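You operate a simulated robot arm through the tools that you are given. There is no shell and no other tool. Be economical: measure what you need, move in short steps, check, and stop when the job is done.

You are at the controls of a simulated two-armed robot. One attempt, no reset.

JOB
Put the white tag from the short bench on the top of the steel bench and the green tag on the low shelf of the short bench. Switch the brake lever of the blue dolly off. Do these in any order. The brake lever of the blue dolly goes to its stop.

It is judged by the outcome, as a careful person would: the job done as asked, and still so three seconds after it is handed in. It fails if anything else is knocked over, pushed out of place, dropped, spilled or broken.

ROBOT AND FRAMES
Two 6-joint arms with three-finger grippers on one trunk, on a base that drives. Base frame: it is fixed to the floor where the robot stands at the start and does not move with it; the origin is under the middle of the robot, x ahead of it, y to its left, z up; the surface under the hand at the start is at about z = 900. Lengths are in mm, angles in rad, forces in N, time in s.
The left shoulder is at the start at [21, 170, 1497], the right one opposite. With the tool pointing down near the work surface each hand reaches from about 360 to 620 mm from the robot's upright axis, wherever it stands, measured 20 degrees to its own side. Places, roughly: brake lever of the blue dolly [-2000, 4200, 200]; low shelf of the short bench [600, 0, 200]; top of the steel bench [-1600, -1500, 800]. Payload 2.2 kg a hand.
Tool frame (each hand has its own): the origin (TCP) lies between the finger pads and is the grasp point; the fingertips stand 25 mm ahead of it; z points along the fingers, y is the line along which they close. Largest opening 104 mm; the body of the gripper starts 74 mm behind the TCP.
Orientation is that of the tool frame in the base frame, as [roll, pitch, yaw] about the fixed x, y, z axes, in that order (R = Rz(yaw) Ry(pitch) Rx(roll)). With the fingers straight down and closing along the base's y, the tool's x points along the base's -x, its y along +y and its z along -z.

CONTROLS
- The arms move only by the tool move_arm. It takes "left_increments", "right_increments" or both (then of equal length, played together; a hand with none holds still); each is a list of rows, each a list of 3 entries, a list of its own where there are three numbers: the shift along the tool's x, y, z in mm, then the turn, a rotation vector about the tool's x, y, z in rad, then the finger opening in mm, from 0 to 104. In form: [[[tx, ty, tz], [ax, ay, az], hand], ...]. A call has 1 to 12 rows; each row shifts and turns the commanded pose from where the row before left it, along the tool's axes as they then stand. A row lasts 0.2 s, in which the tool goes at most 50 mm and 0.15 rad; a call with a longer step from one row to the next is refused whole, and so is a gripper value outside its range. A pose out of reach is approached as far as the arm can. The call stops where the force on the tool passes 40 N (or 10 N more than at its start, if that is more) or the arm is blocked; 0.2 s more then pass. Each finger halts on what it meets, pressing with about 35 N; the grip force reading is that of the motor and also rises with nothing between the fingers. The clock runs only during rows and for 0.2 s after the last one: add rows that do not move to give the fingers time. It gives the time, the measured TCP pose, the force on the tool (base axes), the opening and the grip force at its end, in the units of the frame above (readings bear some noise), with the torque about the TCP (base axes, N m) and any sound that the robot's microphone picked up.
- Cameras (640 x 400 px; columns grow to the right, rows downward): "scene" is now at [151.8, -6.3, 1377.1]; the picture's right is [-0.07, -1.00, 0.00], its down [-0.70, 0.05, -0.71] and it looks along [0.71, -0.05, -0.70] (base axes); focal length 284 px, centre (320, 200). "left" rides on the left gripper at [82, -3, -104] in its tool frame; the picture's right is [0.04, 1.00, 0.00], its down [-0.75, 0.03, -0.66] and it looks along [-0.66, 0.03, 0.75] (tool axes); focal length 256 px, centre (320, 200). "right" rides on the right gripper at [82, 3, -104] in its tool frame; the picture's right is [-0.04, 1.00, 0.00], its down [-0.75, -0.03, -0.66] and it looks along [-0.66, -0.03, 0.75] (tool axes); focal length 256 px, centre (320, 200). There is no depth. A picture from a camera that has moved, and an enlarged one, comes with that camera's place and axes in the base frame and with its lens.
- get_image(camera): a new picture of that camera. No time passes.
- raise_lower(by): slides the trunk up (or, below 0, down) by that many mm; the arms and the scene camera ride with it, the base frame stays. It gives what a move gives, with no picture.
- roll_base(legs): drives the robot by 1 to 6 legs, each [ahead, left, turn to the left] in mm, mm and rad, along the robot's own axes; the way and the turn of a leg run together, so that a leg with both is an arc; at most 1500 mm and 3.142 rad a leg. The arms and the cameras ride along, it lands a little off, and it stops where it bumps. It gives what a move gives.
- turn_head(pan, tilt): turns the head with the scene camera to pan (to the left, within 1.047 rad either way) and tilt (down, from -0.506 to 1.204), counted from straight ahead of the robot. It gives what a move gives.
- inspect(camera, box): a new picture of the part [left, top, right, bottom] of that camera's present view, enlarged. No time passes.
- hand_in(): hands the job in; it is judged then, once.

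Go step by step. Nothing tells you exact positions but the pictures and the camera data: compare them with the known pose of the tool, close in by small moves and look again before you grip or let go. The budget is 165 turns and 122 pictures, counting those below and the enlarged ones. Unless the task says otherwise, let go and move clear before handing in, and close with one line.

The tools are called after "Request:" as name(argument=value, ...) on one line, values as JSON. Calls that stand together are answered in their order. move_arm: Moves the arms, as the interface text tells. Its arguments: {"type":"object","properties":{"left_increments":{"type":"array"},"right_increments":{"type":"array"}},"required":[]} The other tools are called the same way: raise_lower (by) slides the trunk up or down; roll_base (legs) drives the base; turn_head (pan, tilt) turns the head that bears the scene camera; get_image (camera) takes a picture; inspect (camera, box) takes an enlarged picture of a part of a camera's view; hand_in () hands the job in.

At the start:

```text
time_s: 0.0
left_tcp_pos: [492.5, 179.0, 1072.2]
left_ee_rot: [-3.14, 0.0, -3.141]
left_force: [0.0, 0.3, 0.3]
left_torque: [0.02, 0.0, 0.01]
left_width: 104.0
left_grip_force: 0.0
right_tcp_pos: [494.5, -169.8, 1097.4]
right_ee_rot: [3.141, -0.001, 3.141]
right_force: [1.3, -1.1, 0.3]
right_torque: [-0.03, 0.04, -0.01]
right_width: 104.0
right_grip_force: 0.1
trunk travel left (down, up): [-689.0, 52.0]
robot x, y, heading: [0.7, -0.4, -0.003]
head pan, tilt: [-0.068, 0.777]
```

scene: 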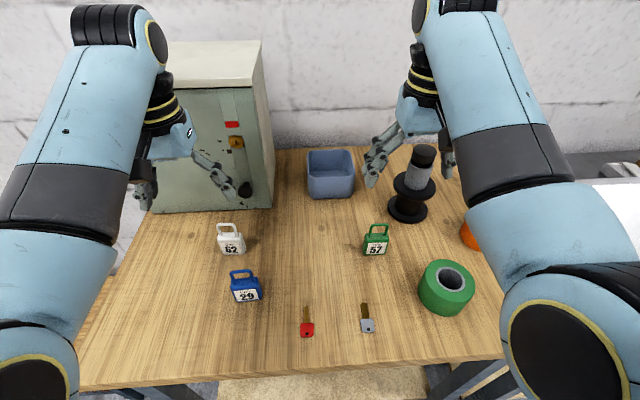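
right: 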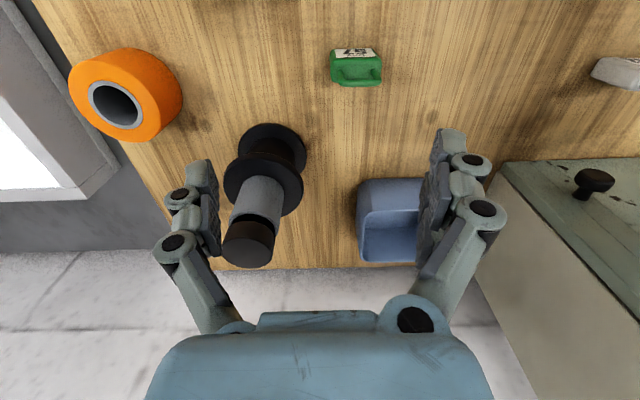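
left: 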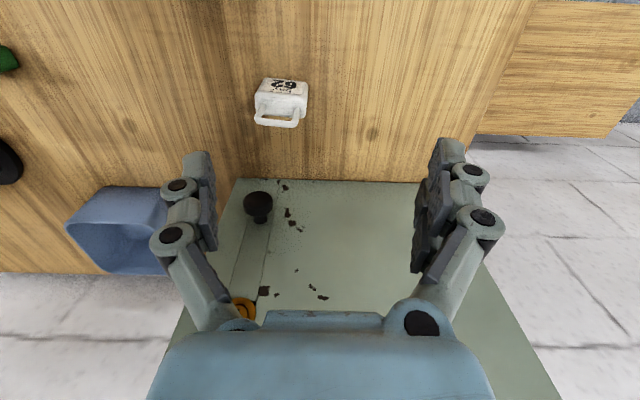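

The white "62" tag should be near [509, 146] and the green "57" tag near [489, -140], both on the short bench at about z 900. I'll look at both closely before moving.

Request:
inspect(camera="scene", box=[190, 200, 420, 344])

Request:
inspect(camera="left", box=[220, 50, 380, 150])

Request:
inspect(camera="right", box=[280, 20, 440, 120])

```text
2.78 times, centred on (305, 272) of scene
camera zoom: at [151.8, -6.3, 1377.1], right [-0.07, -1.0, 0.0], down [-0.7, 0.05, -0.71], along [0.71, -0.05, -0.7], focal length 788 px, centre (362, 0)
```

zoom: 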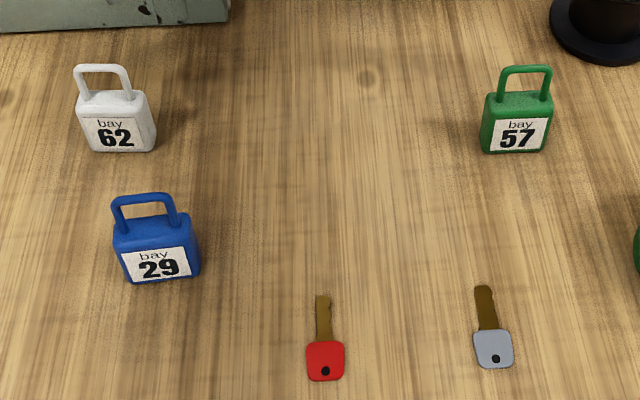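

```text
4.00 times, centred on (300, 100) of left
camera zoom: at [410.8, 176.3, 1176.3], right [-0.04, 1.0, 0.0], down [0.75, 0.03, 0.66], along [0.66, 0.03, -0.75], focal length 1024 px, centre (400, 600)
```

zoom: 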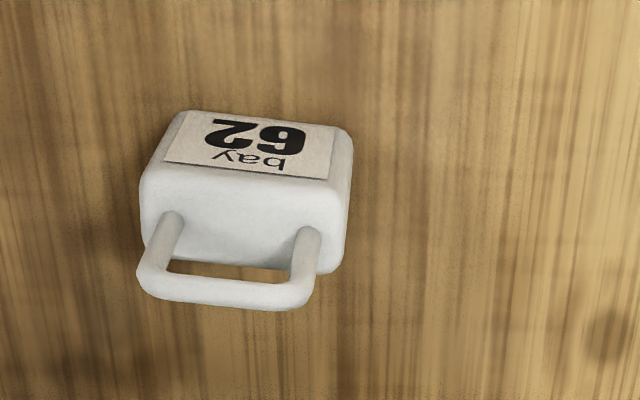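

```text
4.00 times, centred on (360, 70) of right
camera zoom: at [416.0, -166.3, 1200.1], right [0.04, 1.0, 0.0], down [0.75, -0.03, 0.66], along [0.66, -0.03, -0.75], focal length 1024 px, centre (160, 720)
```

zoom: 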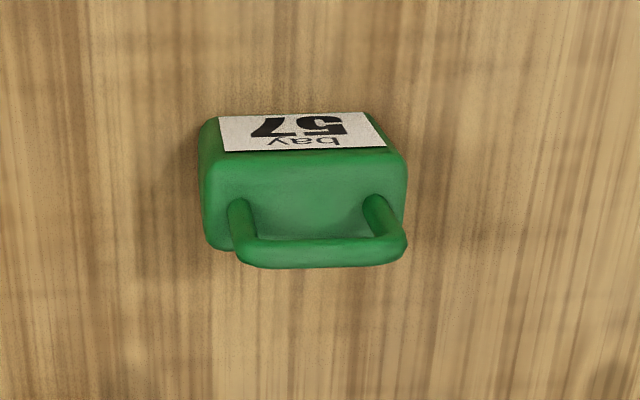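

Both tags stand upright, about 50 mm wide along y, with the shackle on top. I'll bring the left hand above the white one and check alignment.

Request:
move_arm(left_increments=[[[-8, -18, 0], [0, 0, 0.08], 104], [[-9, -18, 0], [0, 0, 0], 104], [[0, 0, 35], [0, 0, 0], 104], [[0, 0, 30], [0, 0, 0], 104], [[0, 0, 0], [0, 0, 0], 104]])

Request:
get_image(camera="left")

Request:
get_image(camera="scene")

```text
time_s: 1.2
left_tcp_pos: [509.5, 144.5, 1009.0]
left_ee_rot: [3.138, 0.004, 3.066]
left_force: [0.3, 0.4, -0.4]
left_torque: [0.0, -0.01, 0.0]
left_width: 103.9
left_grip_force: 0.0
right_tcp_pos: [495.7, -169.9, 1096.3]
right_ee_rot: [-3.14, 0.0, 3.14]
right_force: [-0.6, -0.5, 0.5]
right_torque: [0.01, 0.0, 0.01]
right_width: 104.2
right_grip_force: 0.0
trunk travel left (down, up): [-689.0, 52.0]
robot x, y, heading: [1.0, -0.2, 0.001]
head pan, tilt: [-0.068, 0.777]
```

```text
115 pictures are left
camera left: at [426.8, 148.2, 1113.1], right [0.04, 1.0, 0.0], down [0.75, -0.03, 0.66], along [0.66, -0.02, -0.75], focal length 256 px, centre (320, 200)
```

left: 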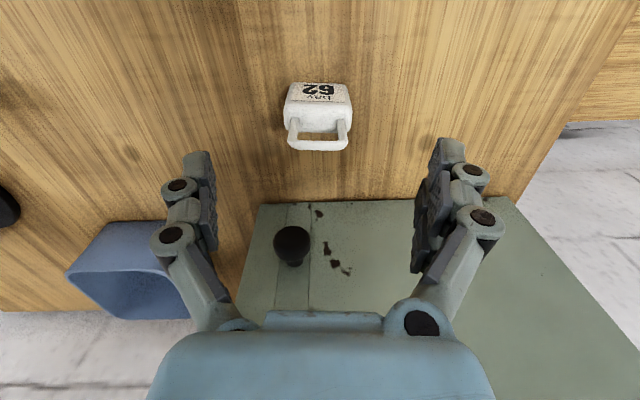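

```text
114 pictures are left
camera scene: at [151.8, -6.3, 1377.1], right [-0.07, -1.0, 0.0], down [-0.7, 0.05, -0.71], along [0.71, -0.05, -0.7], focal length 284 px, centre (320, 200)
```

scene: 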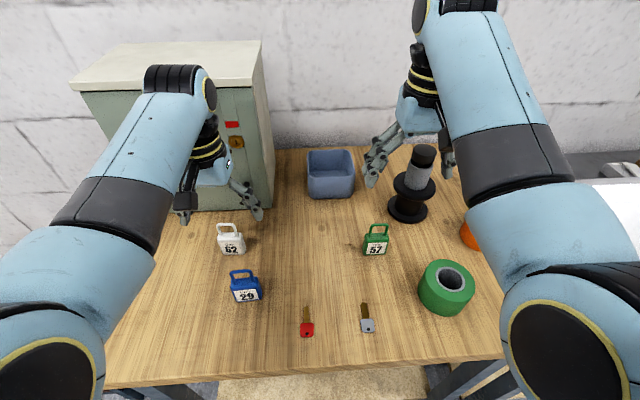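

The tag is aligned with the hand, perhaps 4 mm nearer to the robot. I'll descend and grip its body.

Request:
move_arm(left_increments=[[[4, 0, 20], [0, 0, 0], 104], [[0, 0, 20], [0, 0, 0], 104], [[0, 0, 18], [0, 0, 0], 104], [[0, 0, 15], [0, 0, 0], 104], [[0, 0, 0], [0, 0, 0], 104]])

Request:
get_image(camera="left")

```text
time_s: 2.4
left_tcp_pos: [504.2, 142.5, 934.5]
left_ee_rot: [3.14, -0.002, 3.064]
left_force: [-0.1, -0.3, -0.1]
left_torque: [0.01, 0.01, -0.01]
left_width: 104.0
left_grip_force: 0.0
right_tcp_pos: [496.2, -170.7, 1095.8]
right_ee_rot: [-3.141, -0.001, 3.141]
right_force: [-0.7, -0.1, -0.8]
right_torque: [-0.02, 0.01, 0.01]
right_width: 104.2
right_grip_force: 0.0
trunk travel left (down, up): [-689.0, 52.0]
robot x, y, heading: [1.2, -1.0, -0.0]
head pan, tilt: [-0.068, 0.777]
```

```text
113 pictures are left
camera left: at [422.4, 146.8, 1038.7], right [0.04, 1.0, 0.0], down [0.75, -0.03, 0.66], along [0.66, -0.03, -0.76], focal length 256 px, centre (320, 200)
```

left: 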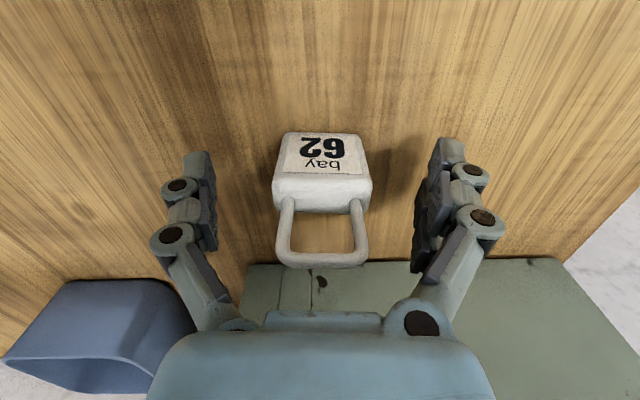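

The fingers straddle the white tag's body. I'll go down 4 mm and close.

Request:
move_arm(left_increments=[[[0, 0, 4], [0, 0, 0], 104], [[0, 0, 0], [0, 0, 0], 60], [[0, 0, 0], [0, 0, 0], 30], [[0, 0, 0], [0, 0, 0], 30], [[0, 0, 0], [0, 0, 0], 30], [[0, 0, 0], [0, 0, 0], 30]])

Request:
get_image(camera="left")

```text
time_s: 3.8
left_tcp_pos: [504.4, 143.0, 930.6]
left_ee_rot: [-3.141, 0.0, 3.063]
left_force: [0.2, 0.4, -0.3]
left_torque: [0.03, -0.02, 0.02]
left_width: 44.6
left_grip_force: 34.8
right_tcp_pos: [496.6, -168.8, 1096.5]
right_ee_rot: [-3.141, 0.0, -3.14]
right_force: [-0.2, 0.1, 0.2]
right_torque: [0.03, 0.0, 0.03]
right_width: 104.1
right_grip_force: 0.1
trunk travel left (down, up): [-689.0, 52.0]
robot x, y, heading: [1.1, 0.7, -0.001]
head pan, tilt: [-0.068, 0.777]
```

```text
112 pictures are left
camera left: at [422.7, 146.9, 1034.7], right [0.04, 1.0, 0.0], down [0.75, -0.03, 0.66], along [0.66, -0.03, -0.75], focal length 256 px, centre (320, 200)
```

left: 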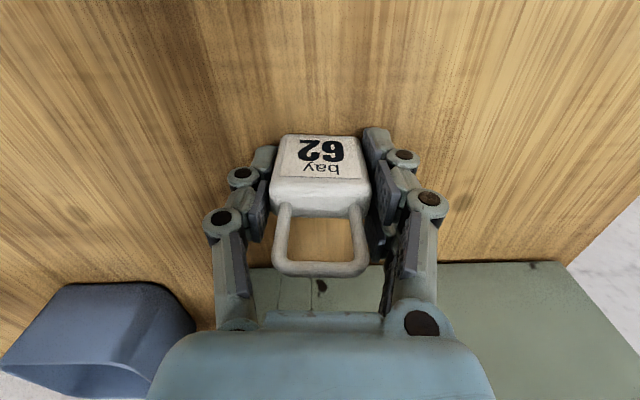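

The white tag is gripped (44.6 mm). I'll lift it, then back off to look under the bench at the low shelf before choosing the grip for the green tag.

Request:
move_arm(left_increments=[[[0, 0, -30], [0, 0, 0], 30], [[0, 0, -40], [0, 0, 0], 30], [[0, 0, -45], [0, 0, 0], 30], [[0, 0, -45], [0, 0, 0], 30], [[0, 0, 0], [0, 0, 0], 30]])

Request:
roll_base(legs=[[-800, 0, 0]])

Request:
get_image(camera="scene")

```text
time_s: 5.0
left_tcp_pos: [506.2, 157.1, 1092.4]
left_ee_rot: [3.121, -0.001, 3.072]
left_force: [0.1, 0.8, -0.8]
left_torque: [-0.05, 0.0, 0.02]
left_width: 44.6
left_grip_force: 35.0
right_tcp_pos: [496.7, -169.0, 1097.3]
right_ee_rot: [-3.138, 0.0, -3.14]
right_force: [-0.8, 0.3, 1.0]
right_torque: [0.01, -0.02, 0.0]
right_width: 103.8
right_grip_force: 0.0
trunk travel left (down, up): [-689.0, 52.0]
robot x, y, heading: [0.2, -2.0, -0.002]
head pan, tilt: [-0.068, 0.777]
```

```text
time_s: 8.3
left_tcp_pos: [-38.0, 172.9, 1107.7]
left_ee_rot: [3.094, 0.032, 3.093]
left_force: [0.1, -0.1, -2.1]
left_torque: [0.05, 0.0, 0.0]
left_width: 44.7
left_grip_force: 35.4
right_tcp_pos: [-57.7, -175.8, 1099.4]
right_ee_rot: [-3.133, 0.01, -3.139]
right_force: [-1.1, -0.1, -2.8]
right_torque: [-0.04, -0.07, 0.04]
right_width: 103.9
right_grip_force: 0.0
trunk travel left (down, up): [-689.0, 52.0]
robot x, y, heading: [-526.9, -5.0, 0.004]
head pan, tilt: [-0.068, 0.777]
stopped in leg 1: the robot was blocked; the commanded pose is now the measured one
```

```text
111 pictures are left
camera scene: at [-383.2, -9.1, 1378.0], right [-0.06, -1.0, 0.0], down [-0.7, 0.04, -0.72], along [0.72, -0.04, -0.7], focal length 284 px, centre (320, 200)
```

scene: 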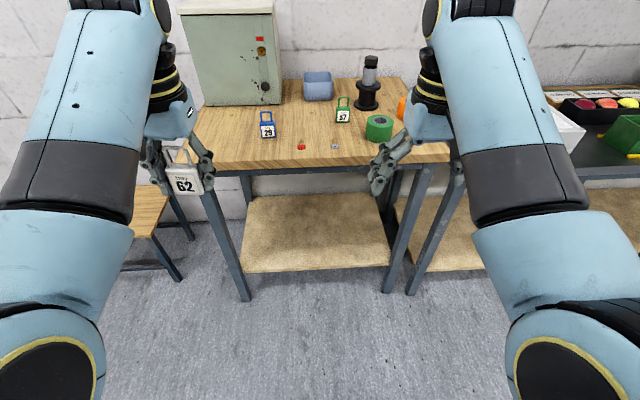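

The shelf is visible under the bench: front edge near x≈340, the bench top's edge near x≈260, and its legs at y≈+340 and −400. There's room for a hand pointing straight down from below. The base was blocked behind at x≈-527, which I'll check later; now I'll return forward for the green tag.

Request:
roll_base(legs=[[515, 0, 0]])

Request:
get_image(camera="right")

Request:
get_image(camera="scene")

```text
time_s: 11.3
left_tcp_pos: [497.6, 172.1, 1105.9]
left_ee_rot: [3.1, 0.03, 3.091]
left_force: [0.2, -0.1, -0.4]
left_torque: [0.02, 0.03, -0.01]
left_width: 44.8
left_grip_force: 35.2
right_tcp_pos: [478.7, -170.2, 1099.9]
right_ee_rot: [-3.138, 0.006, -3.139]
right_force: [0.2, 0.4, -0.3]
right_torque: [-0.01, 0.03, -0.01]
right_width: 103.8
right_grip_force: 0.1
trunk travel left (down, up): [-689.0, 52.0]
robot x, y, heading: [-3.8, -1.7, 0.003]
head pan, tilt: [-0.068, 0.777]
```

```text
110 pictures are left
camera right: at [397.5, -166.3, 1203.2], right [0.04, 1.0, 0.0], down [0.75, -0.03, 0.66], along [0.66, -0.03, -0.75], focal length 256 px, centre (320, 200)
```

right: 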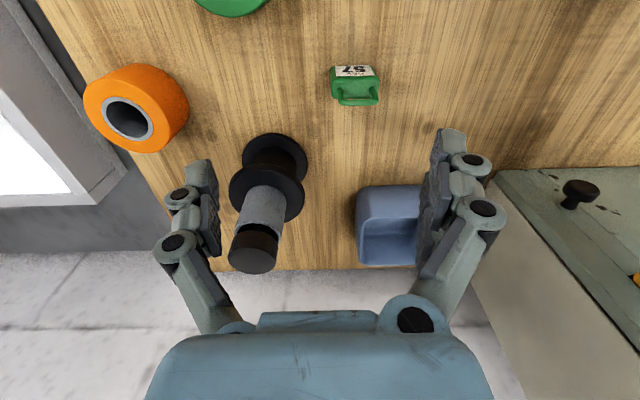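

```text
109 pictures are left
camera scene: at [148.6, -5.8, 1377.1], right [-0.06, -1.0, 0.0], down [-0.7, 0.04, -0.71], along [0.71, -0.04, -0.7], focal length 284 px, centre (320, 200)
```

scene: 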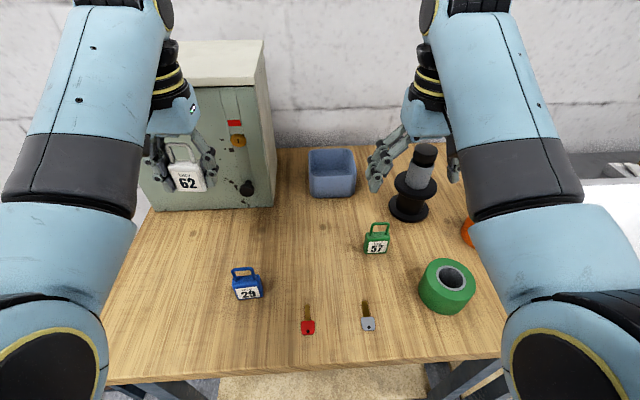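

Green is near [482, -136]. I'll move the right hand above it.

Request:
move_arm(right_increments=[[[-1, 17, 0], [0, 0, 0], 104], [[-1, 17, 10], [0, 0, 0], 104], [[0, 0, 40], [0, 0, 0], 104], [[0, 0, 40], [0, 0, 0], 104], [[0, 0, 0], [0, 0, 0], 104]])

Request:
get_image(camera="right")

```text
time_s: 12.7
left_tcp_pos: [498.0, 173.6, 1106.5]
left_ee_rot: [3.098, 0.03, 3.092]
left_force: [-0.1, -0.8, -0.8]
left_torque: [0.0, 0.01, -0.01]
left_width: 44.9
left_grip_force: 35.2
right_tcp_pos: [502.7, -164.7, 1025.0]
right_ee_rot: [-3.096, 0.049, 3.129]
right_force: [0.7, 0.1, 0.1]
right_torque: [-0.05, -0.01, -0.05]
right_width: 104.0
right_grip_force: 0.0
trunk travel left (down, up): [-689.0, 52.0]
robot x, y, heading: [-4.5, -2.7, 0.004]
head pan, tilt: [-0.068, 0.777]
stopped in row 5 (right hand): the arm was blocked; the commanded pose is now the measured one
```

```text
108 pictures are left
camera right: at [417.6, -155.6, 1123.8], right [0.05, 1.0, -0.04], down [0.72, -0.01, 0.69], along [0.69, -0.07, -0.72], focal length 256 px, centre (320, 200)
```

right: 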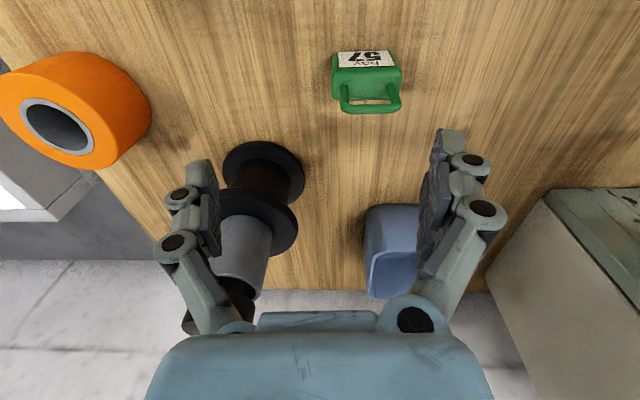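

The right arm reported blocked, though there's no tool force. I'll look from the head before moving further.

Request:
get_image(camera="scene")

```text
107 pictures are left
camera scene: at [148.3, -5.8, 1377.1], right [-0.06, -1.0, 0.0], down [-0.7, 0.04, -0.71], along [0.71, -0.04, -0.7], focal length 284 px, centre (320, 200)
```

scene: 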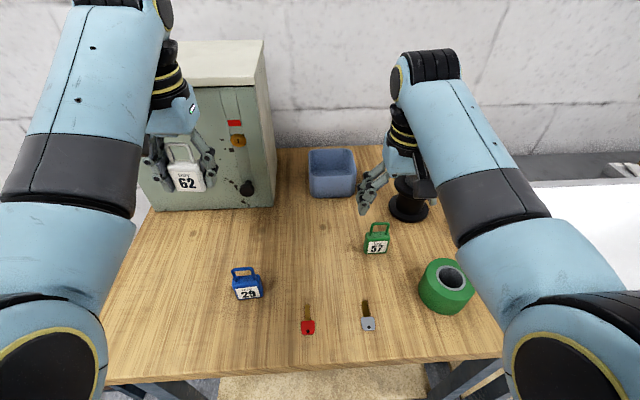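

I'll look more to the right with the head to see what touches the right arm.

Request:
turn_head(pan=-0.6, tilt=1.0)

Request:
get_image(camera="scene")

```text
time_s: 13.7
left_tcp_pos: [496.9, 172.7, 1105.6]
left_ee_rot: [3.096, 0.032, 3.091]
left_force: [0.6, -0.1, -1.0]
left_torque: [-0.02, 0.04, 0.01]
left_width: 45.0
left_grip_force: 34.2
right_tcp_pos: [502.0, -164.4, 1024.0]
right_ee_rot: [-3.095, 0.044, 3.129]
right_force: [-0.3, -0.3, -0.2]
right_torque: [0.01, 0.01, 0.01]
right_width: 104.3
right_grip_force: 0.0
trunk travel left (down, up): [-689.0, 52.0]
robot x, y, heading: [-1.6, 1.3, 0.009]
head pan, tilt: [-0.6, 1.0]
```

```text
106 pictures are left
camera scene: at [124.4, -39.7, 1360.1], right [-0.56, -0.83, 0.0], down [-0.7, 0.47, -0.54], along [0.45, -0.3, -0.84], focal length 284 px, centre (320, 200)
```

scene: 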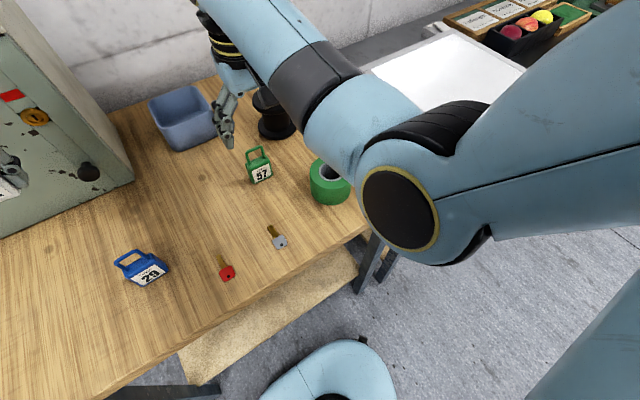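

The elbow hangs clear and nothing obvious is being touched. I'll retry with small corrective steps: straighten the tool first and shift toward the tag.

Request:
move_arm(right_increments=[[[0, 5, -10], [0, 0, 0], 104], [[3, 8, 0], [0, 0, 0], 104], [[3, 8, 0], [0, 0, 0], 104], [[0, 0, 0], [0, 0, 0], 104]])

Request:
get_image(camera="right")

```text
time_s: 14.9
left_tcp_pos: [497.8, 173.5, 1106.1]
left_ee_rot: [3.098, 0.031, 3.092]
left_force: [0.4, -0.2, 0.5]
left_torque: [-0.02, 0.01, -0.01]
left_width: 44.5
left_grip_force: 35.2
right_tcp_pos: [503.3, -179.1, 1034.1]
right_ee_rot: [-3.043, 0.06, 3.111]
right_force: [0.3, -0.2, -0.1]
right_torque: [0.0, -0.01, 0.0]
right_width: 103.8
right_grip_force: 0.1
trunk travel left (down, up): [-689.0, 52.0]
robot x, y, heading: [-5.1, -2.5, 0.005]
head pan, tilt: [-0.6, 1.0]
stopped in row 4 (right hand): the arm was blocked; the commanded pose is now the measured one
```

```text
105 pictures are left
camera right: at [417.7, -162.0, 1132.7], right [0.08, 0.99, -0.1], down [0.71, 0.01, 0.7], along [0.7, -0.12, -0.71], focal length 256 px, centre (320, 200)
```

right: 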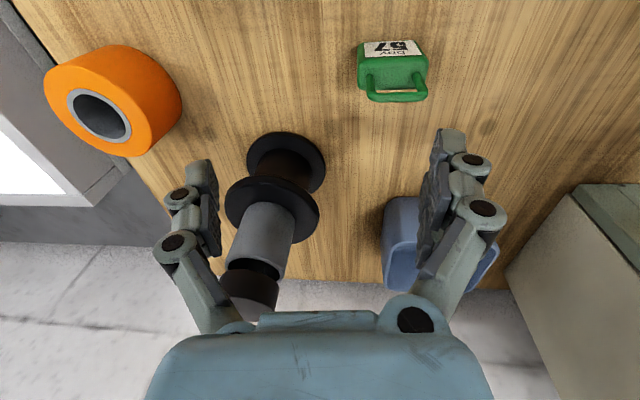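

The hand moved opposite to the command, so something is holding the arm. I'll compare the same head view again.

Request:
get_image(camera="scene")

Request:
turn_head(pan=-1.0, tilt=0.6)

Request:
get_image(camera="scene")

```text
104 pictures are left
camera scene: at [124.3, -39.8, 1360.1], right [-0.56, -0.83, 0.0], down [-0.7, 0.47, -0.54], along [0.45, -0.3, -0.84], focal length 284 px, centre (320, 200)
```

scene: 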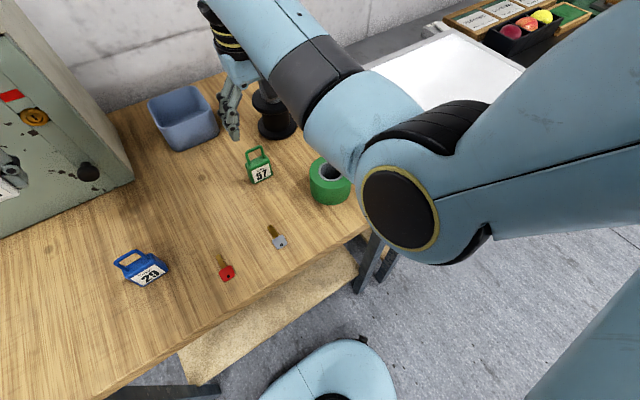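

```text
time_s: 15.8
left_tcp_pos: [497.2, 172.6, 1105.5]
left_ee_rot: [3.097, 0.032, 3.092]
left_force: [-0.5, 0.2, -0.2]
left_torque: [0.0, 0.0, 0.01]
left_width: 44.9
left_grip_force: 35.0
right_tcp_pos: [504.0, -178.4, 1034.9]
right_ee_rot: [-3.044, 0.06, 3.109]
right_force: [0.9, -0.1, -0.4]
right_torque: [0.01, -0.02, 0.02]
right_width: 104.1
right_grip_force: 0.1
trunk travel left (down, up): [-689.0, 52.0]
robot x, y, heading: [-2.2, 1.4, 0.009]
head pan, tilt: [-1.0, 0.6]
```

```text
103 pictures are left
camera scene: at [114.9, -74.7, 1392.1], right [-0.84, -0.55, 0.0], down [-0.31, 0.47, -0.82], along [0.45, -0.69, -0.57], focal length 284 px, centre (320, 200)
```

scene: 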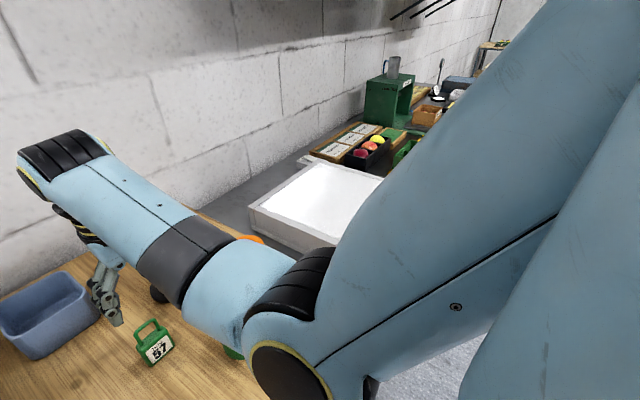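

The tool can't come inward at this height with the arm folded, so it's likely an arm limit. I'll shift the base left and back to make this an easier reach, then straighten the right tool.

Request:
roll_base(legs=[[-30, 45, 0]])

Request:
turn_head(pan=-0.1, tilt=0.8)

Request:
move_arm(right_increments=[[[0, 0, 0], [-0.05, 0.03, -0.016], 104], [[0, 0, 0], [-0.05, 0.03, -0.016], 104], [[0, 0, 0], [0, 0, 0], 104]])

Request:
get_image(camera="right")

```text
time_s: 16.7
left_tcp_pos: [465.0, 219.2, 1105.6]
left_ee_rot: [3.1, 0.032, 3.091]
left_force: [0.4, 1.1, -0.6]
left_torque: [-0.02, -0.06, 0.0]
left_width: 44.7
left_grip_force: 35.0
right_tcp_pos: [472.3, -131.9, 1035.8]
right_ee_rot: [-3.044, 0.062, 3.109]
right_force: [-0.1, 0.6, 0.6]
right_torque: [0.0, -0.01, 0.01]
right_width: 103.9
right_grip_force: 0.1
trunk travel left (down, up): [-689.0, 52.0]
robot x, y, heading: [-30.9, 43.6, 0.006]
head pan, tilt: [-1.0, 0.6]
```

```text
time_s: 17.9
left_tcp_pos: [467.4, 217.8, 1105.9]
left_ee_rot: [3.1, 0.032, 3.091]
left_force: [-0.1, 0.4, 0.3]
left_torque: [-0.03, 0.03, 0.04]
left_width: 44.9
left_grip_force: 35.4
right_tcp_pos: [472.7, -132.8, 1034.4]
right_ee_rot: [-3.044, 0.062, 3.108]
right_force: [0.6, 0.5, -0.4]
right_torque: [0.0, 0.0, 0.04]
right_width: 104.1
right_grip_force: 0.0
trunk travel left (down, up): [-689.0, 52.0]
robot x, y, heading: [-32.8, 44.5, 0.007]
head pan, tilt: [-0.099, 0.799]
```

```text
time_s: 18.7
left_tcp_pos: [466.8, 216.6, 1106.7]
left_ee_rot: [3.099, 0.031, 3.09]
left_force: [-0.5, -0.6, -1.2]
left_torque: [0.01, -0.02, 0.0]
left_width: 44.7
left_grip_force: 34.9
right_tcp_pos: [473.2, -132.5, 1035.0]
right_ee_rot: [3.14, 0.0, 3.14]
right_force: [-0.4, -0.1, 0.0]
right_torque: [-0.01, -0.01, 0.02]
right_width: 104.1
right_grip_force: 0.0
trunk travel left (down, up): [-689.0, 52.0]
robot x, y, heading: [-33.3, 45.3, 0.005]
head pan, tilt: [-0.099, 0.799]
```

```text
102 pictures are left
camera right: at [392.3, -128.9, 1138.8], right [0.04, 1.0, 0.0], down [0.75, -0.03, 0.66], along [0.66, -0.03, -0.76], focal length 256 px, centre (320, 200)
```

right: 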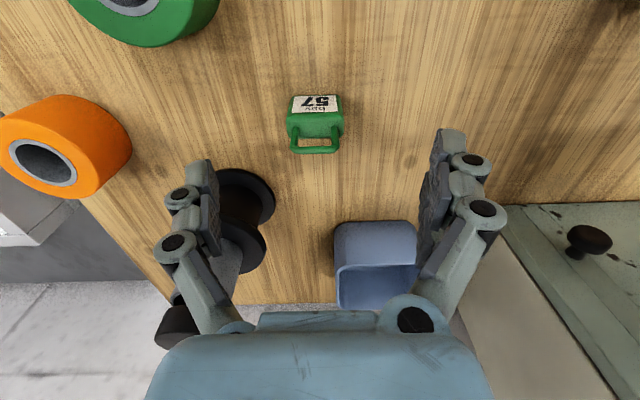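

The right tool is straight now. Tag at ≈[479, -136.5]; descending onto it.

Request:
move_arm(right_increments=[[[-5, -4, 15], [0, 0, 0], 104], [[0, 0, 25], [0, 0, 0], 104], [[0, 0, 25], [0, 0, 0], 104], [[0, 0, 20], [0, 0, 0], 104], [[0, 0, 15], [0, 0, 0], 104], [[0, 0, 0], [0, 0, 0], 104]])

Request:
get_image(camera="right")

```text
time_s: 20.1
left_tcp_pos: [466.4, 218.2, 1105.8]
left_ee_rot: [3.098, 0.032, 3.091]
left_force: [0.0, -0.2, -0.5]
left_torque: [0.0, -0.03, -0.02]
left_width: 44.8
left_grip_force: 34.7
right_tcp_pos: [477.6, -137.5, 933.9]
right_ee_rot: [3.14, -0.003, 3.14]
right_force: [-0.5, -0.5, 0.7]
right_torque: [0.01, -0.01, -0.02]
right_width: 104.0
right_grip_force: 0.1
trunk travel left (down, up): [-689.0, 52.0]
robot x, y, heading: [-35.6, 43.3, 0.006]
head pan, tilt: [-0.099, 0.799]
```

```text
101 pictures are left
camera right: at [397.9, -133.7, 1038.5], right [0.04, 1.0, 0.0], down [0.75, -0.03, 0.66], along [0.66, -0.03, -0.76], focal length 256 px, centre (320, 200)
```

right: 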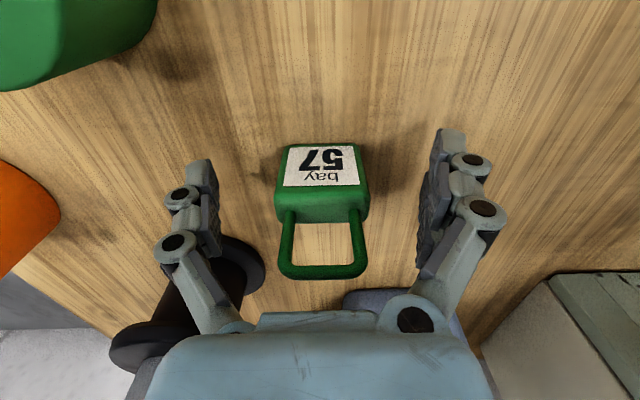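

Aligned; shift 3 mm forward, down 3 mm and close.

Request:
move_arm(right_increments=[[[-3, 0, 3], [0, 0, 0], 104], [[0, 0, 0], [0, 0, 0], 60], [[0, 0, 0], [0, 0, 0], 30], [[0, 0, 0], [0, 0, 0], 30], [[0, 0, 0], [0, 0, 0], 30], [[0, 0, 0], [0, 0, 0], 30], [[0, 0, -30], [0, 0, 0], 30], [[0, 0, -40], [0, 0, 0], 30], [[0, 0, -40], [0, 0, 0], 30], [[0, 0, 0], [0, 0, 0], 30]])

Request:
get_image(camera="scene")

```text
time_s: 22.3
left_tcp_pos: [465.9, 217.2, 1106.3]
left_ee_rot: [3.098, 0.032, 3.089]
left_force: [0.1, -0.1, -0.3]
left_torque: [0.01, 0.0, 0.0]
left_width: 44.8
left_grip_force: 34.7
right_tcp_pos: [481.5, -137.3, 1039.9]
right_ee_rot: [3.138, -0.002, 3.139]
right_force: [1.2, -0.4, -1.5]
right_torque: [0.02, 0.01, 0.02]
right_width: 44.5
right_grip_force: 34.8
trunk travel left (down, up): [-689.0, 52.0]
robot x, y, heading: [-33.1, 42.2, 0.005]
head pan, tilt: [-0.099, 0.799]
```

```text
100 pictures are left
camera scene: at [116.7, 36.3, 1375.2], right [-0.09, -1.0, 0.0], down [-0.71, 0.07, -0.7], along [0.69, -0.06, -0.72], focal length 284 px, centre (320, 200)
```

scene: 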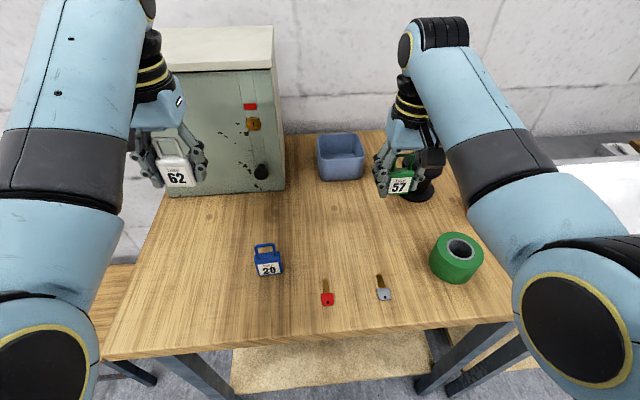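

Both tags are in hand. I'll back off to about x=-440 so the hands clear the bench edge, then view before lowering.

Request:
roll_base(legs=[[-410, 0, 0]])

Request:
raise_lower(by=-600)

Request:
turn_head(pan=0, tilt=0.5)

Request:
get_image(camera="scene")

```text
time_s: 24.9
left_tcp_pos: [48.2, 215.0, 1106.6]
left_ee_rot: [3.098, 0.032, 3.088]
left_force: [-0.4, -0.2, 0.2]
left_torque: [0.0, -0.03, 0.02]
left_width: 44.7
left_grip_force: 34.9
right_tcp_pos: [63.1, -140.0, 1040.3]
right_ee_rot: [3.139, 0.0, 3.139]
right_force: [0.5, 0.2, -0.8]
right_torque: [-0.01, -0.05, -0.02]
right_width: 44.7
right_grip_force: 35.0
trunk travel left (down, up): [-689.0, 52.0]
robot x, y, heading: [-454.4, 41.4, 0.006]
head pan, tilt: [-0.099, 0.799]
```

```text
refused: -600 is not a number from -400 to 400
```

```text
time_s: 25.7
left_tcp_pos: [49.3, 214.5, 1105.9]
left_ee_rot: [3.098, 0.03, 3.09]
left_force: [-0.3, 0.4, -0.8]
left_torque: [-0.01, 0.03, -0.02]
left_width: 44.8
left_grip_force: 34.3
right_tcp_pos: [63.5, -139.8, 1039.6]
right_ee_rot: [3.141, -0.001, 3.139]
right_force: [0.5, -0.1, 0.0]
right_torque: [0.0, 0.0, -0.01]
right_width: 44.7
right_grip_force: 34.9
trunk travel left (down, up): [-689.0, 52.0]
robot x, y, heading: [-450.8, 44.2, 0.004]
head pan, tilt: [0.0, 0.499]
```

```text
99 pictures are left
camera scene: at [-290.3, 42.0, 1401.1], right [0.0, -1.0, 0.0], down [-0.48, 0.0, -0.88], along [0.88, 0.0, -0.48], focal length 284 px, centre (320, 200)
```

scene: 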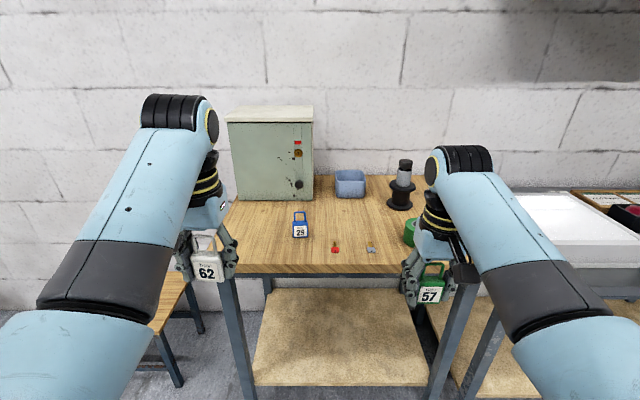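

The shelf is empty, spanning roughly y -390..300 from x≈350. I'll center the base on it (y≈-40), lower the trunk, then look again.

Request:
roll_base(legs=[[0, -82, 0]])

Request:
raise_lower(by=-400)

Request:
raise_lower(by=-270)

Request:
get_image(camera="scene")

Request:
get_image(camera="right")

```text
time_s: 26.7
left_tcp_pos: [49.7, 131.8, 1107.2]
left_ee_rot: [3.096, 0.03, 3.089]
left_force: [0.3, -0.9, -0.3]
left_torque: [0.08, 0.0, 0.02]
left_width: 44.6
left_grip_force: 34.8
right_tcp_pos: [63.6, -222.3, 1038.6]
right_ee_rot: [3.137, -0.001, 3.139]
right_force: [0.3, -0.5, -1.4]
right_torque: [0.06, 0.03, 0.02]
right_width: 44.5
right_grip_force: 35.1
trunk travel left (down, up): [-689.0, 52.0]
robot x, y, heading: [-452.5, -41.4, 0.005]
head pan, tilt: [0.0, 0.499]
```

```text
time_s: 30.6
left_tcp_pos: [46.1, 139.1, 691.6]
left_ee_rot: [3.088, 0.007, 3.093]
left_force: [0.4, 0.6, -0.4]
left_torque: [-0.01, -0.01, 0.02]
left_width: 44.7
left_grip_force: 35.2
right_tcp_pos: [64.3, -221.8, 639.6]
right_ee_rot: [3.141, -0.001, 3.137]
right_force: [-0.1, -0.1, 0.2]
right_torque: [0.0, -0.02, -0.02]
right_width: 44.9
right_grip_force: 35.0
trunk travel left (down, up): [-289.0, 452.0]
robot x, y, heading: [-449.6, -39.7, 0.003]
head pan, tilt: [0.0, 0.499]
```

```text
time_s: 33.3
left_tcp_pos: [-22.5, 141.1, 300.1]
left_ee_rot: [3.096, -0.3, 3.09]
left_force: [0.2, -0.5, -0.1]
left_torque: [-0.03, 0.01, -0.01]
left_width: 44.4
left_grip_force: 35.1
right_tcp_pos: [64.0, -222.2, 370.1]
right_ee_rot: [3.14, -0.001, 3.136]
right_force: [-0.4, -0.3, -0.5]
right_torque: [-0.03, -0.01, 0.0]
right_width: 44.6
right_grip_force: 34.7
trunk travel left (down, up): [-19.0, 722.0]
robot x, y, heading: [-454.4, -39.8, 0.004]
head pan, tilt: [0.0, 0.499]
```

```text
98 pictures are left
camera scene: at [-260.1, -39.7, 718.5], right [0.0, -1.0, 0.0], down [-0.48, 0.0, -0.88], along [0.88, 0.0, -0.48], focal length 284 px, centre (320, 200)
```

scene: 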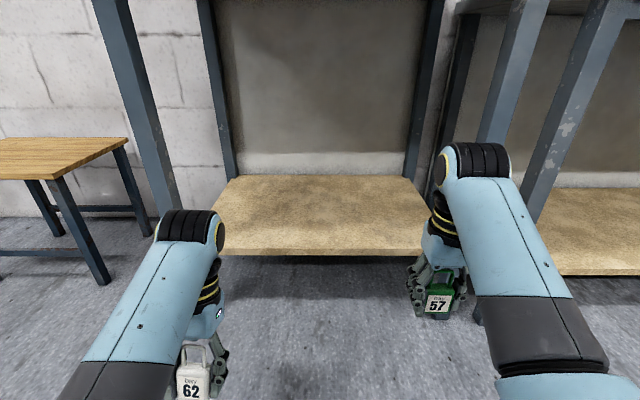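

```text
97 pictures are left
camera right: at [-16.5, -218.2, 474.2], right [0.04, 1.0, 0.0], down [0.75, -0.03, 0.66], along [0.66, -0.03, -0.75], focal length 256 px, centre (320, 200)
```

right: 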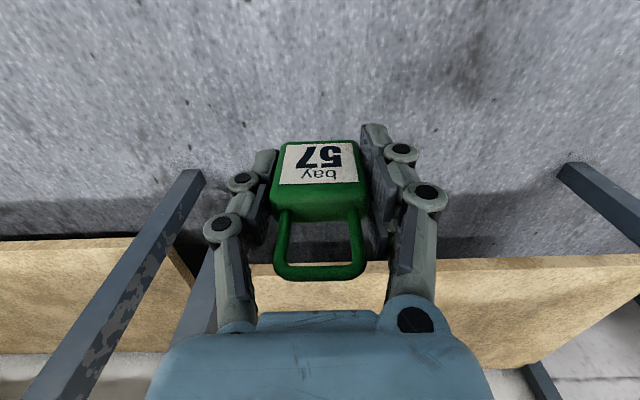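

The left arm was pushed (its elbow probably met the robot's own base when lowered). I'll raise the trunk by 100 to relieve it and look again, also measuring the shelf height, which appears nearer z≈250.

Request:
raise_lower(by=120)

Request:
get_image(camera="scene")

Request:
get_image(camera="right")

```text
time_s: 34.8
left_tcp_pos: [-21.6, 133.2, 420.5]
left_ee_rot: [3.113, -0.299, 3.088]
left_force: [0.2, -0.3, -1.1]
left_torque: [-0.01, -0.01, 0.01]
left_width: 44.7
left_grip_force: 35.4
right_tcp_pos: [63.9, -221.6, 489.1]
right_ee_rot: [3.139, -0.002, 3.139]
right_force: [0.2, -0.6, -0.9]
right_torque: [-0.01, 0.0, -0.02]
right_width: 44.7
right_grip_force: 34.9
trunk travel left (down, up): [-139.0, 602.0]
robot x, y, heading: [-452.3, -38.4, 0.006]
head pan, tilt: [0.0, 0.499]
```

```text
96 pictures are left
camera scene: at [-269.2, -39.8, 838.5], right [0.0, -1.0, 0.0], down [-0.48, 0.0, -0.88], along [0.88, 0.0, -0.48], focal length 284 px, centre (320, 200)
```

scene: 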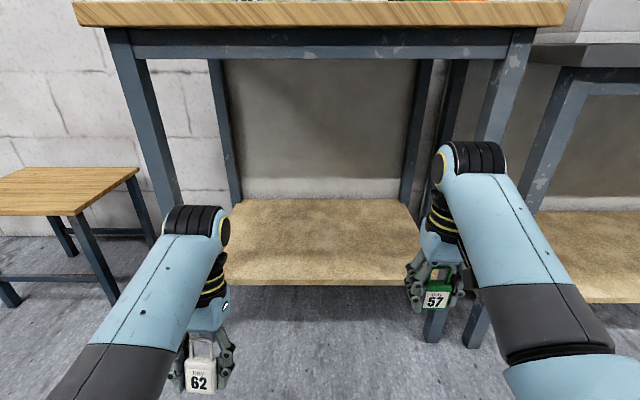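

```text
95 pictures are left
camera right: at [-16.6, -218.2, 593.2], right [0.04, 1.0, 0.0], down [0.76, -0.03, 0.65], along [0.65, -0.03, -0.76], focal length 256 px, centre (320, 200)
```

right: 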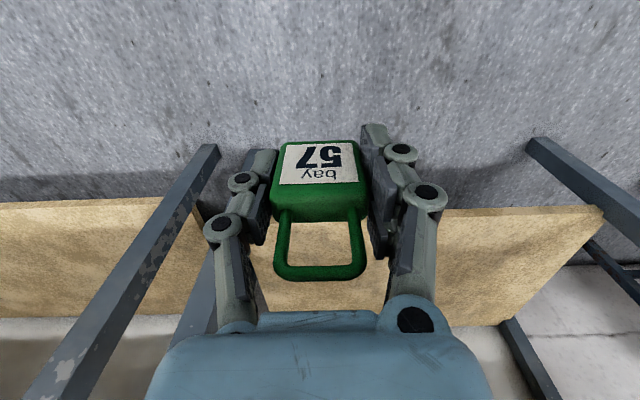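

Shelf top looks to be about z≈250 with its front edge at x≈330. I'll lower the right hand to z≈345 by arm and then drive in.

Request:
move_arm(right_increments=[[[0, 0, 30], [0, 0, 0], 30], [[0, 0, 30], [0, 0, 0], 30], [[0, 0, 30], [0, 0, 0], 30], [[0, 0, 30], [0, 0, 0], 30], [[0, 0, 20], [0, 0, 0], 30], [[0, 0, 0], [0, 0, 0], 30]])

Request:
roll_base(legs=[[200, 0, 0]])

Request:
get_image(camera="scene")

Request:
get_image(camera="right")

```text
time_s: 36.2
left_tcp_pos: [-22.3, 134.2, 419.2]
left_ee_rot: [3.111, -0.301, 3.087]
left_force: [-0.7, -0.4, -0.7]
left_torque: [-0.02, -0.02, 0.0]
left_width: 44.7
left_grip_force: 35.5
right_tcp_pos: [61.8, -221.7, 348.6]
right_ee_rot: [3.141, -0.001, 3.138]
right_force: [0.6, 0.4, -0.6]
right_torque: [-0.04, 0.02, -0.01]
right_width: 45.0
right_grip_force: 35.4
trunk travel left (down, up): [-139.0, 602.0]
robot x, y, heading: [-449.3, -37.8, 0.002]
head pan, tilt: [0.0, 0.499]
```

```text
time_s: 37.8
left_tcp_pos: [176.2, 136.1, 418.1]
left_ee_rot: [3.111, -0.303, 3.088]
left_force: [-0.5, 0.4, 0.0]
left_torque: [-0.02, 0.01, -0.01]
left_width: 44.9
left_grip_force: 35.0
right_tcp_pos: [261.1, -220.5, 347.3]
right_ee_rot: [3.14, -0.001, 3.136]
right_force: [0.0, 1.0, -0.4]
right_torque: [-0.02, -0.01, 0.01]
right_width: 44.8
right_grip_force: 35.2
trunk travel left (down, up): [-139.0, 602.0]
robot x, y, heading: [-247.0, -38.2, 0.006]
head pan, tilt: [0.0, 0.499]
```

```text
94 pictures are left
camera scene: at [-69.5, -39.0, 838.7], right [0.0, -1.0, 0.0], down [-0.48, 0.0, -0.88], along [0.88, 0.0, -0.48], focal length 284 px, centre (320, 200)
```

scene: 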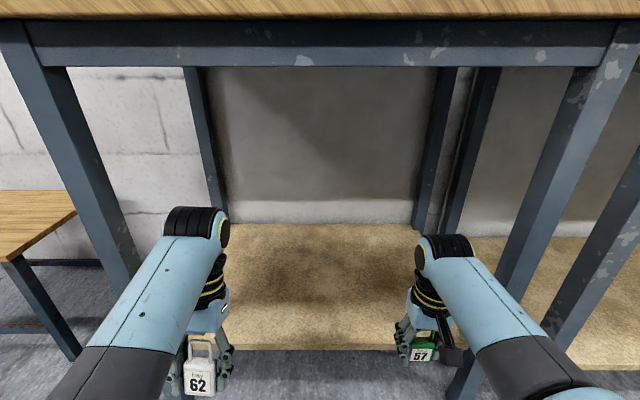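

```text
93 pictures are left
camera right: at [181.8, -217.5, 452.9], right [0.04, 1.0, 0.0], down [0.75, -0.03, 0.66], along [0.65, -0.03, -0.76], focal length 256 px, centre (320, 200)
```

right: 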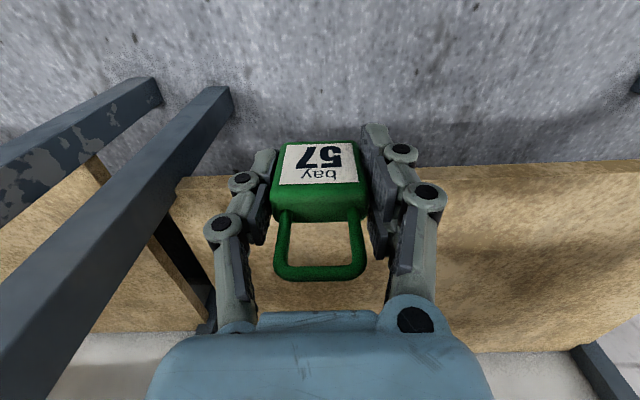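

Clear so far. Driving in another 185 mm, so the green tag hangs over the shelf about 100+ mm behind its front edge.

Request:
roll_base(legs=[[185, 0, 0]])

Request:
get_image(camera="scene")

Request:
get_image(camera="right")

```text
time_s: 39.3
left_tcp_pos: [363.2, 134.8, 418.3]
left_ee_rot: [3.11, -0.301, 3.085]
left_force: [-0.8, 0.6, 0.4]
left_torque: [0.05, -0.02, 0.0]
left_width: 44.5
left_grip_force: 35.1
right_tcp_pos: [447.4, -222.2, 348.3]
right_ee_rot: [3.14, -0.001, 3.136]
right_force: [-0.5, -0.5, -0.5]
right_torque: [-0.01, 0.02, 0.0]
right_width: 44.7
right_grip_force: 34.9
trunk travel left (down, up): [-139.0, 602.0]
robot x, y, heading: [-69.8, -35.8, 0.001]
head pan, tilt: [0.0, 0.499]
```

```text
92 pictures are left
camera scene: at [116.8, -39.0, 838.7], right [0.0, -1.0, 0.0], down [-0.48, 0.0, -0.88], along [0.88, 0.0, -0.48], focal length 284 px, centre (320, 200)
```

scene: 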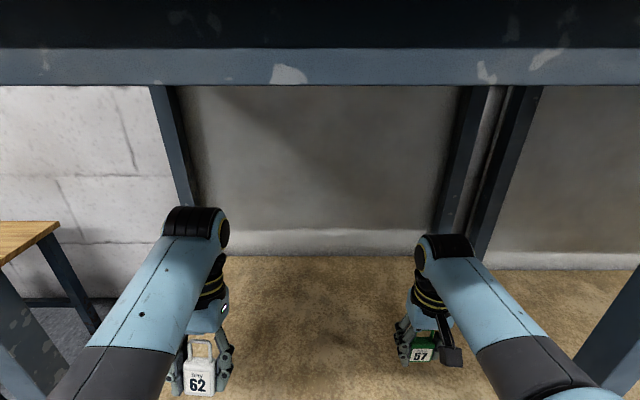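

```text
91 pictures are left
camera right: at [367.6, -218.1, 452.8], right [0.05, 1.0, 0.0], down [0.75, -0.04, 0.66], along [0.65, -0.03, -0.76], focal length 256 px, centre (320, 200)
```

right: 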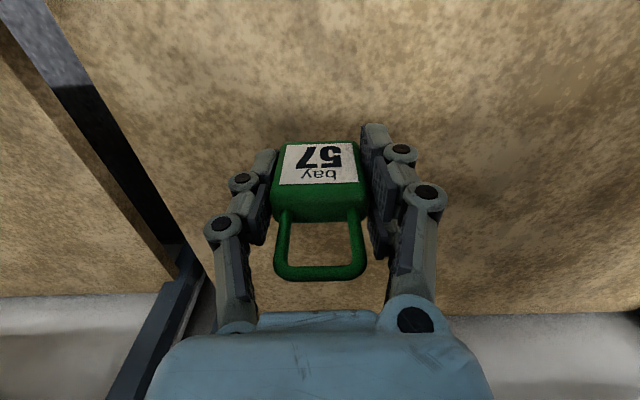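

The hand is well over the shelf. I'll descend 55 mm and check.

Request:
move_arm(right_increments=[[[0, 0, 15], [0, 0, 0], 30], [[0, 0, 15], [0, 0, 0], 30], [[0, 0, 15], [0, 0, 0], 30], [[0, 0, 10], [0, 0, 0], 30], [[0, 0, 0], [0, 0, 0], 30]])

Request:
get_image(camera="right")

```text
time_s: 40.5
left_tcp_pos: [363.8, 135.7, 418.3]
left_ee_rot: [3.11, -0.302, 3.086]
left_force: [0.5, -0.1, -1.2]
left_torque: [0.02, 0.02, -0.02]
left_width: 44.7
left_grip_force: 35.7
right_tcp_pos: [448.0, -222.4, 294.4]
right_ee_rot: [3.139, -0.002, 3.135]
right_force: [0.4, 0.2, -0.9]
right_torque: [0.01, 0.01, 0.04]
right_width: 44.8
right_grip_force: 34.9
trunk travel left (down, up): [-139.0, 602.0]
robot x, y, heading: [-64.7, -36.7, 0.002]
head pan, tilt: [0.0, 0.499]
```

```text
90 pictures are left
camera right: at [367.7, -217.9, 398.3], right [0.05, 1.0, 0.0], down [0.75, -0.04, 0.66], along [0.65, -0.03, -0.76], focal length 256 px, centre (320, 200)
```

right: 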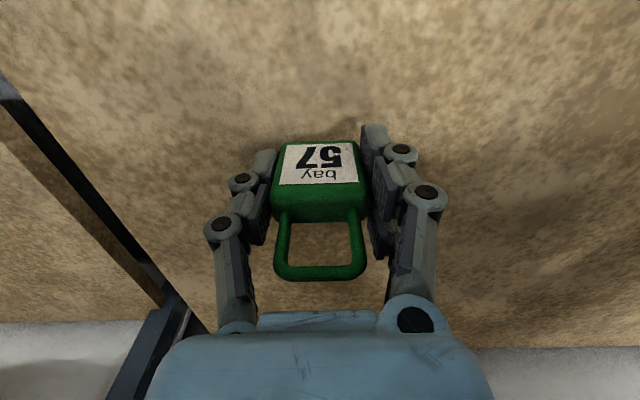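

The shelf top works out to z≈249, so contact should be at TCP z≈280. Descending in 2–3 mm steps.

Request:
move_arm(right_increments=[[[0, 0, 4], [0, 0, 0], 30], [[0, 0, 3], [0, 0, 0], 30], [[0, 0, 2], [0, 0, 0], 30], [[0, 0, 2], [0, 0, 0], 30], [[0, 0, 0], [0, 0, 0], 30]])

Request:
inspect(camera="right", box=[220, 100, 460, 250])

```text
time_s: 41.7
left_tcp_pos: [363.3, 134.5, 419.1]
left_ee_rot: [3.109, -0.303, 3.086]
left_force: [0.2, 0.4, -0.3]
left_torque: [0.0, 0.01, 0.0]
left_width: 45.0
left_grip_force: 34.6
right_tcp_pos: [446.4, -222.9, 282.9]
right_ee_rot: [3.141, -0.002, 3.135]
right_force: [-0.6, 0.3, 0.3]
right_torque: [-0.01, -0.01, 0.03]
right_width: 44.9
right_grip_force: 35.1
trunk travel left (down, up): [-139.0, 602.0]
robot x, y, heading: [-64.9, -39.1, 0.004]
head pan, tilt: [0.0, 0.499]
```

```text
2.67 times, centred on (340, 175) of right
camera zoom: at [367.2, -217.8, 387.0], right [0.05, 1.0, 0.0], down [0.75, -0.04, 0.66], along [0.65, -0.03, -0.76], focal length 683 px, centre (267, 267)
```

zoom: 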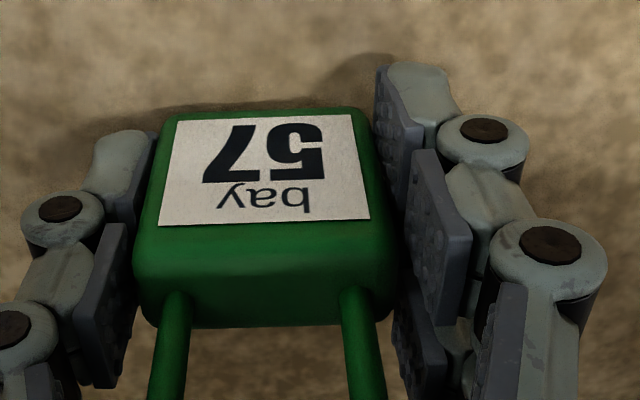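

Almost down: the shadow is meeting the base. Continuing in 1.5 mm steps until contact shows in the force.

Request:
move_arm(right_increments=[[[0, 0, 1.5], [0, 0, 0], 30], [[0, 0, 1.5], [0, 0, 0], 30], [[0, 0, 0], [0, 0, 0], 30]])

Request:
move_arm(right_increments=[[[0, 0, 1.5], [0, 0, 0], 30], [[0, 0, 0], [0, 0, 0], 30]])

Request:
move_arm(right_increments=[[[0, 0, 1.5], [0, 0, 0], 30], [[0, 0, 0], [0, 0, 0], 30]])

Request:
inspect(camera="right", box=[220, 100, 460, 250])

```text
time_s: 42.5
left_tcp_pos: [362.5, 135.8, 417.6]
left_ee_rot: [3.107, -0.304, 3.085]
left_force: [0.3, 1.0, -0.6]
left_torque: [-0.01, 0.01, 0.0]
left_width: 44.7
left_grip_force: 35.0
right_tcp_pos: [446.5, -221.9, 280.7]
right_ee_rot: [3.141, -0.002, 3.135]
right_force: [0.3, 0.1, 0.0]
right_torque: [-0.03, -0.03, 0.02]
right_width: 45.0
right_grip_force: 35.1
trunk travel left (down, up): [-139.0, 602.0]
robot x, y, heading: [-65.3, -37.8, -0.0]
head pan, tilt: [0.0, 0.499]
```

```text
time_s: 43.1
left_tcp_pos: [363.7, 134.4, 418.2]
left_ee_rot: [3.108, -0.301, 3.085]
left_force: [-0.5, -0.3, 0.3]
left_torque: [0.0, -0.01, 0.03]
left_width: 44.7
left_grip_force: 35.4
right_tcp_pos: [447.0, -220.5, 277.6]
right_ee_rot: [3.14, -0.001, 3.134]
right_force: [-0.5, -0.4, 0.2]
right_torque: [-0.04, 0.02, 0.01]
right_width: 45.0
right_grip_force: 35.2
trunk travel left (down, up): [-139.0, 602.0]
robot x, y, heading: [-68.7, -41.1, 0.001]
head pan, tilt: [0.0, 0.499]
```

```text
time_s: 43.7
left_tcp_pos: [362.7, 135.5, 418.5]
left_ee_rot: [3.11, -0.302, 3.085]
left_force: [0.1, 0.4, 0.1]
left_torque: [0.01, 0.01, 0.0]
left_width: 44.6
left_grip_force: 34.7
right_tcp_pos: [449.1, -222.3, 276.9]
right_ee_rot: [3.14, 0.001, 3.133]
right_force: [-0.4, 0.7, 3.6]
right_torque: [-0.05, -0.01, -0.02]
right_width: 44.5
right_grip_force: 35.1
trunk travel left (down, up): [-139.0, 602.0]
robot x, y, heading: [-67.9, -40.7, -0.001]
head pan, tilt: [0.0, 0.499]
```

```text
2.67 times, centred on (340, 175) of right
camera zoom: at [367.9, -217.7, 381.0], right [0.05, 1.0, 0.0], down [0.75, -0.04, 0.66], along [0.66, -0.03, -0.75], focal length 683 px, centre (267, 267)
```

zoom: 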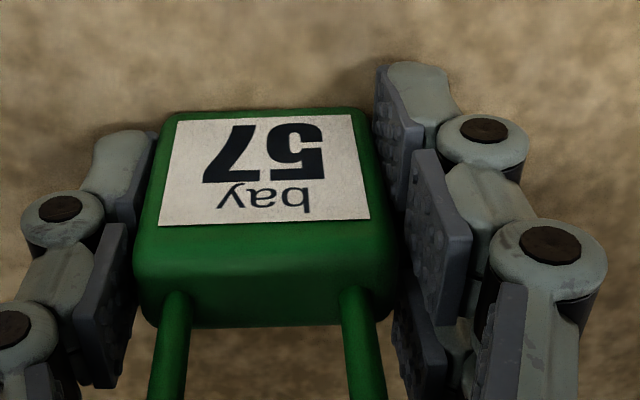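

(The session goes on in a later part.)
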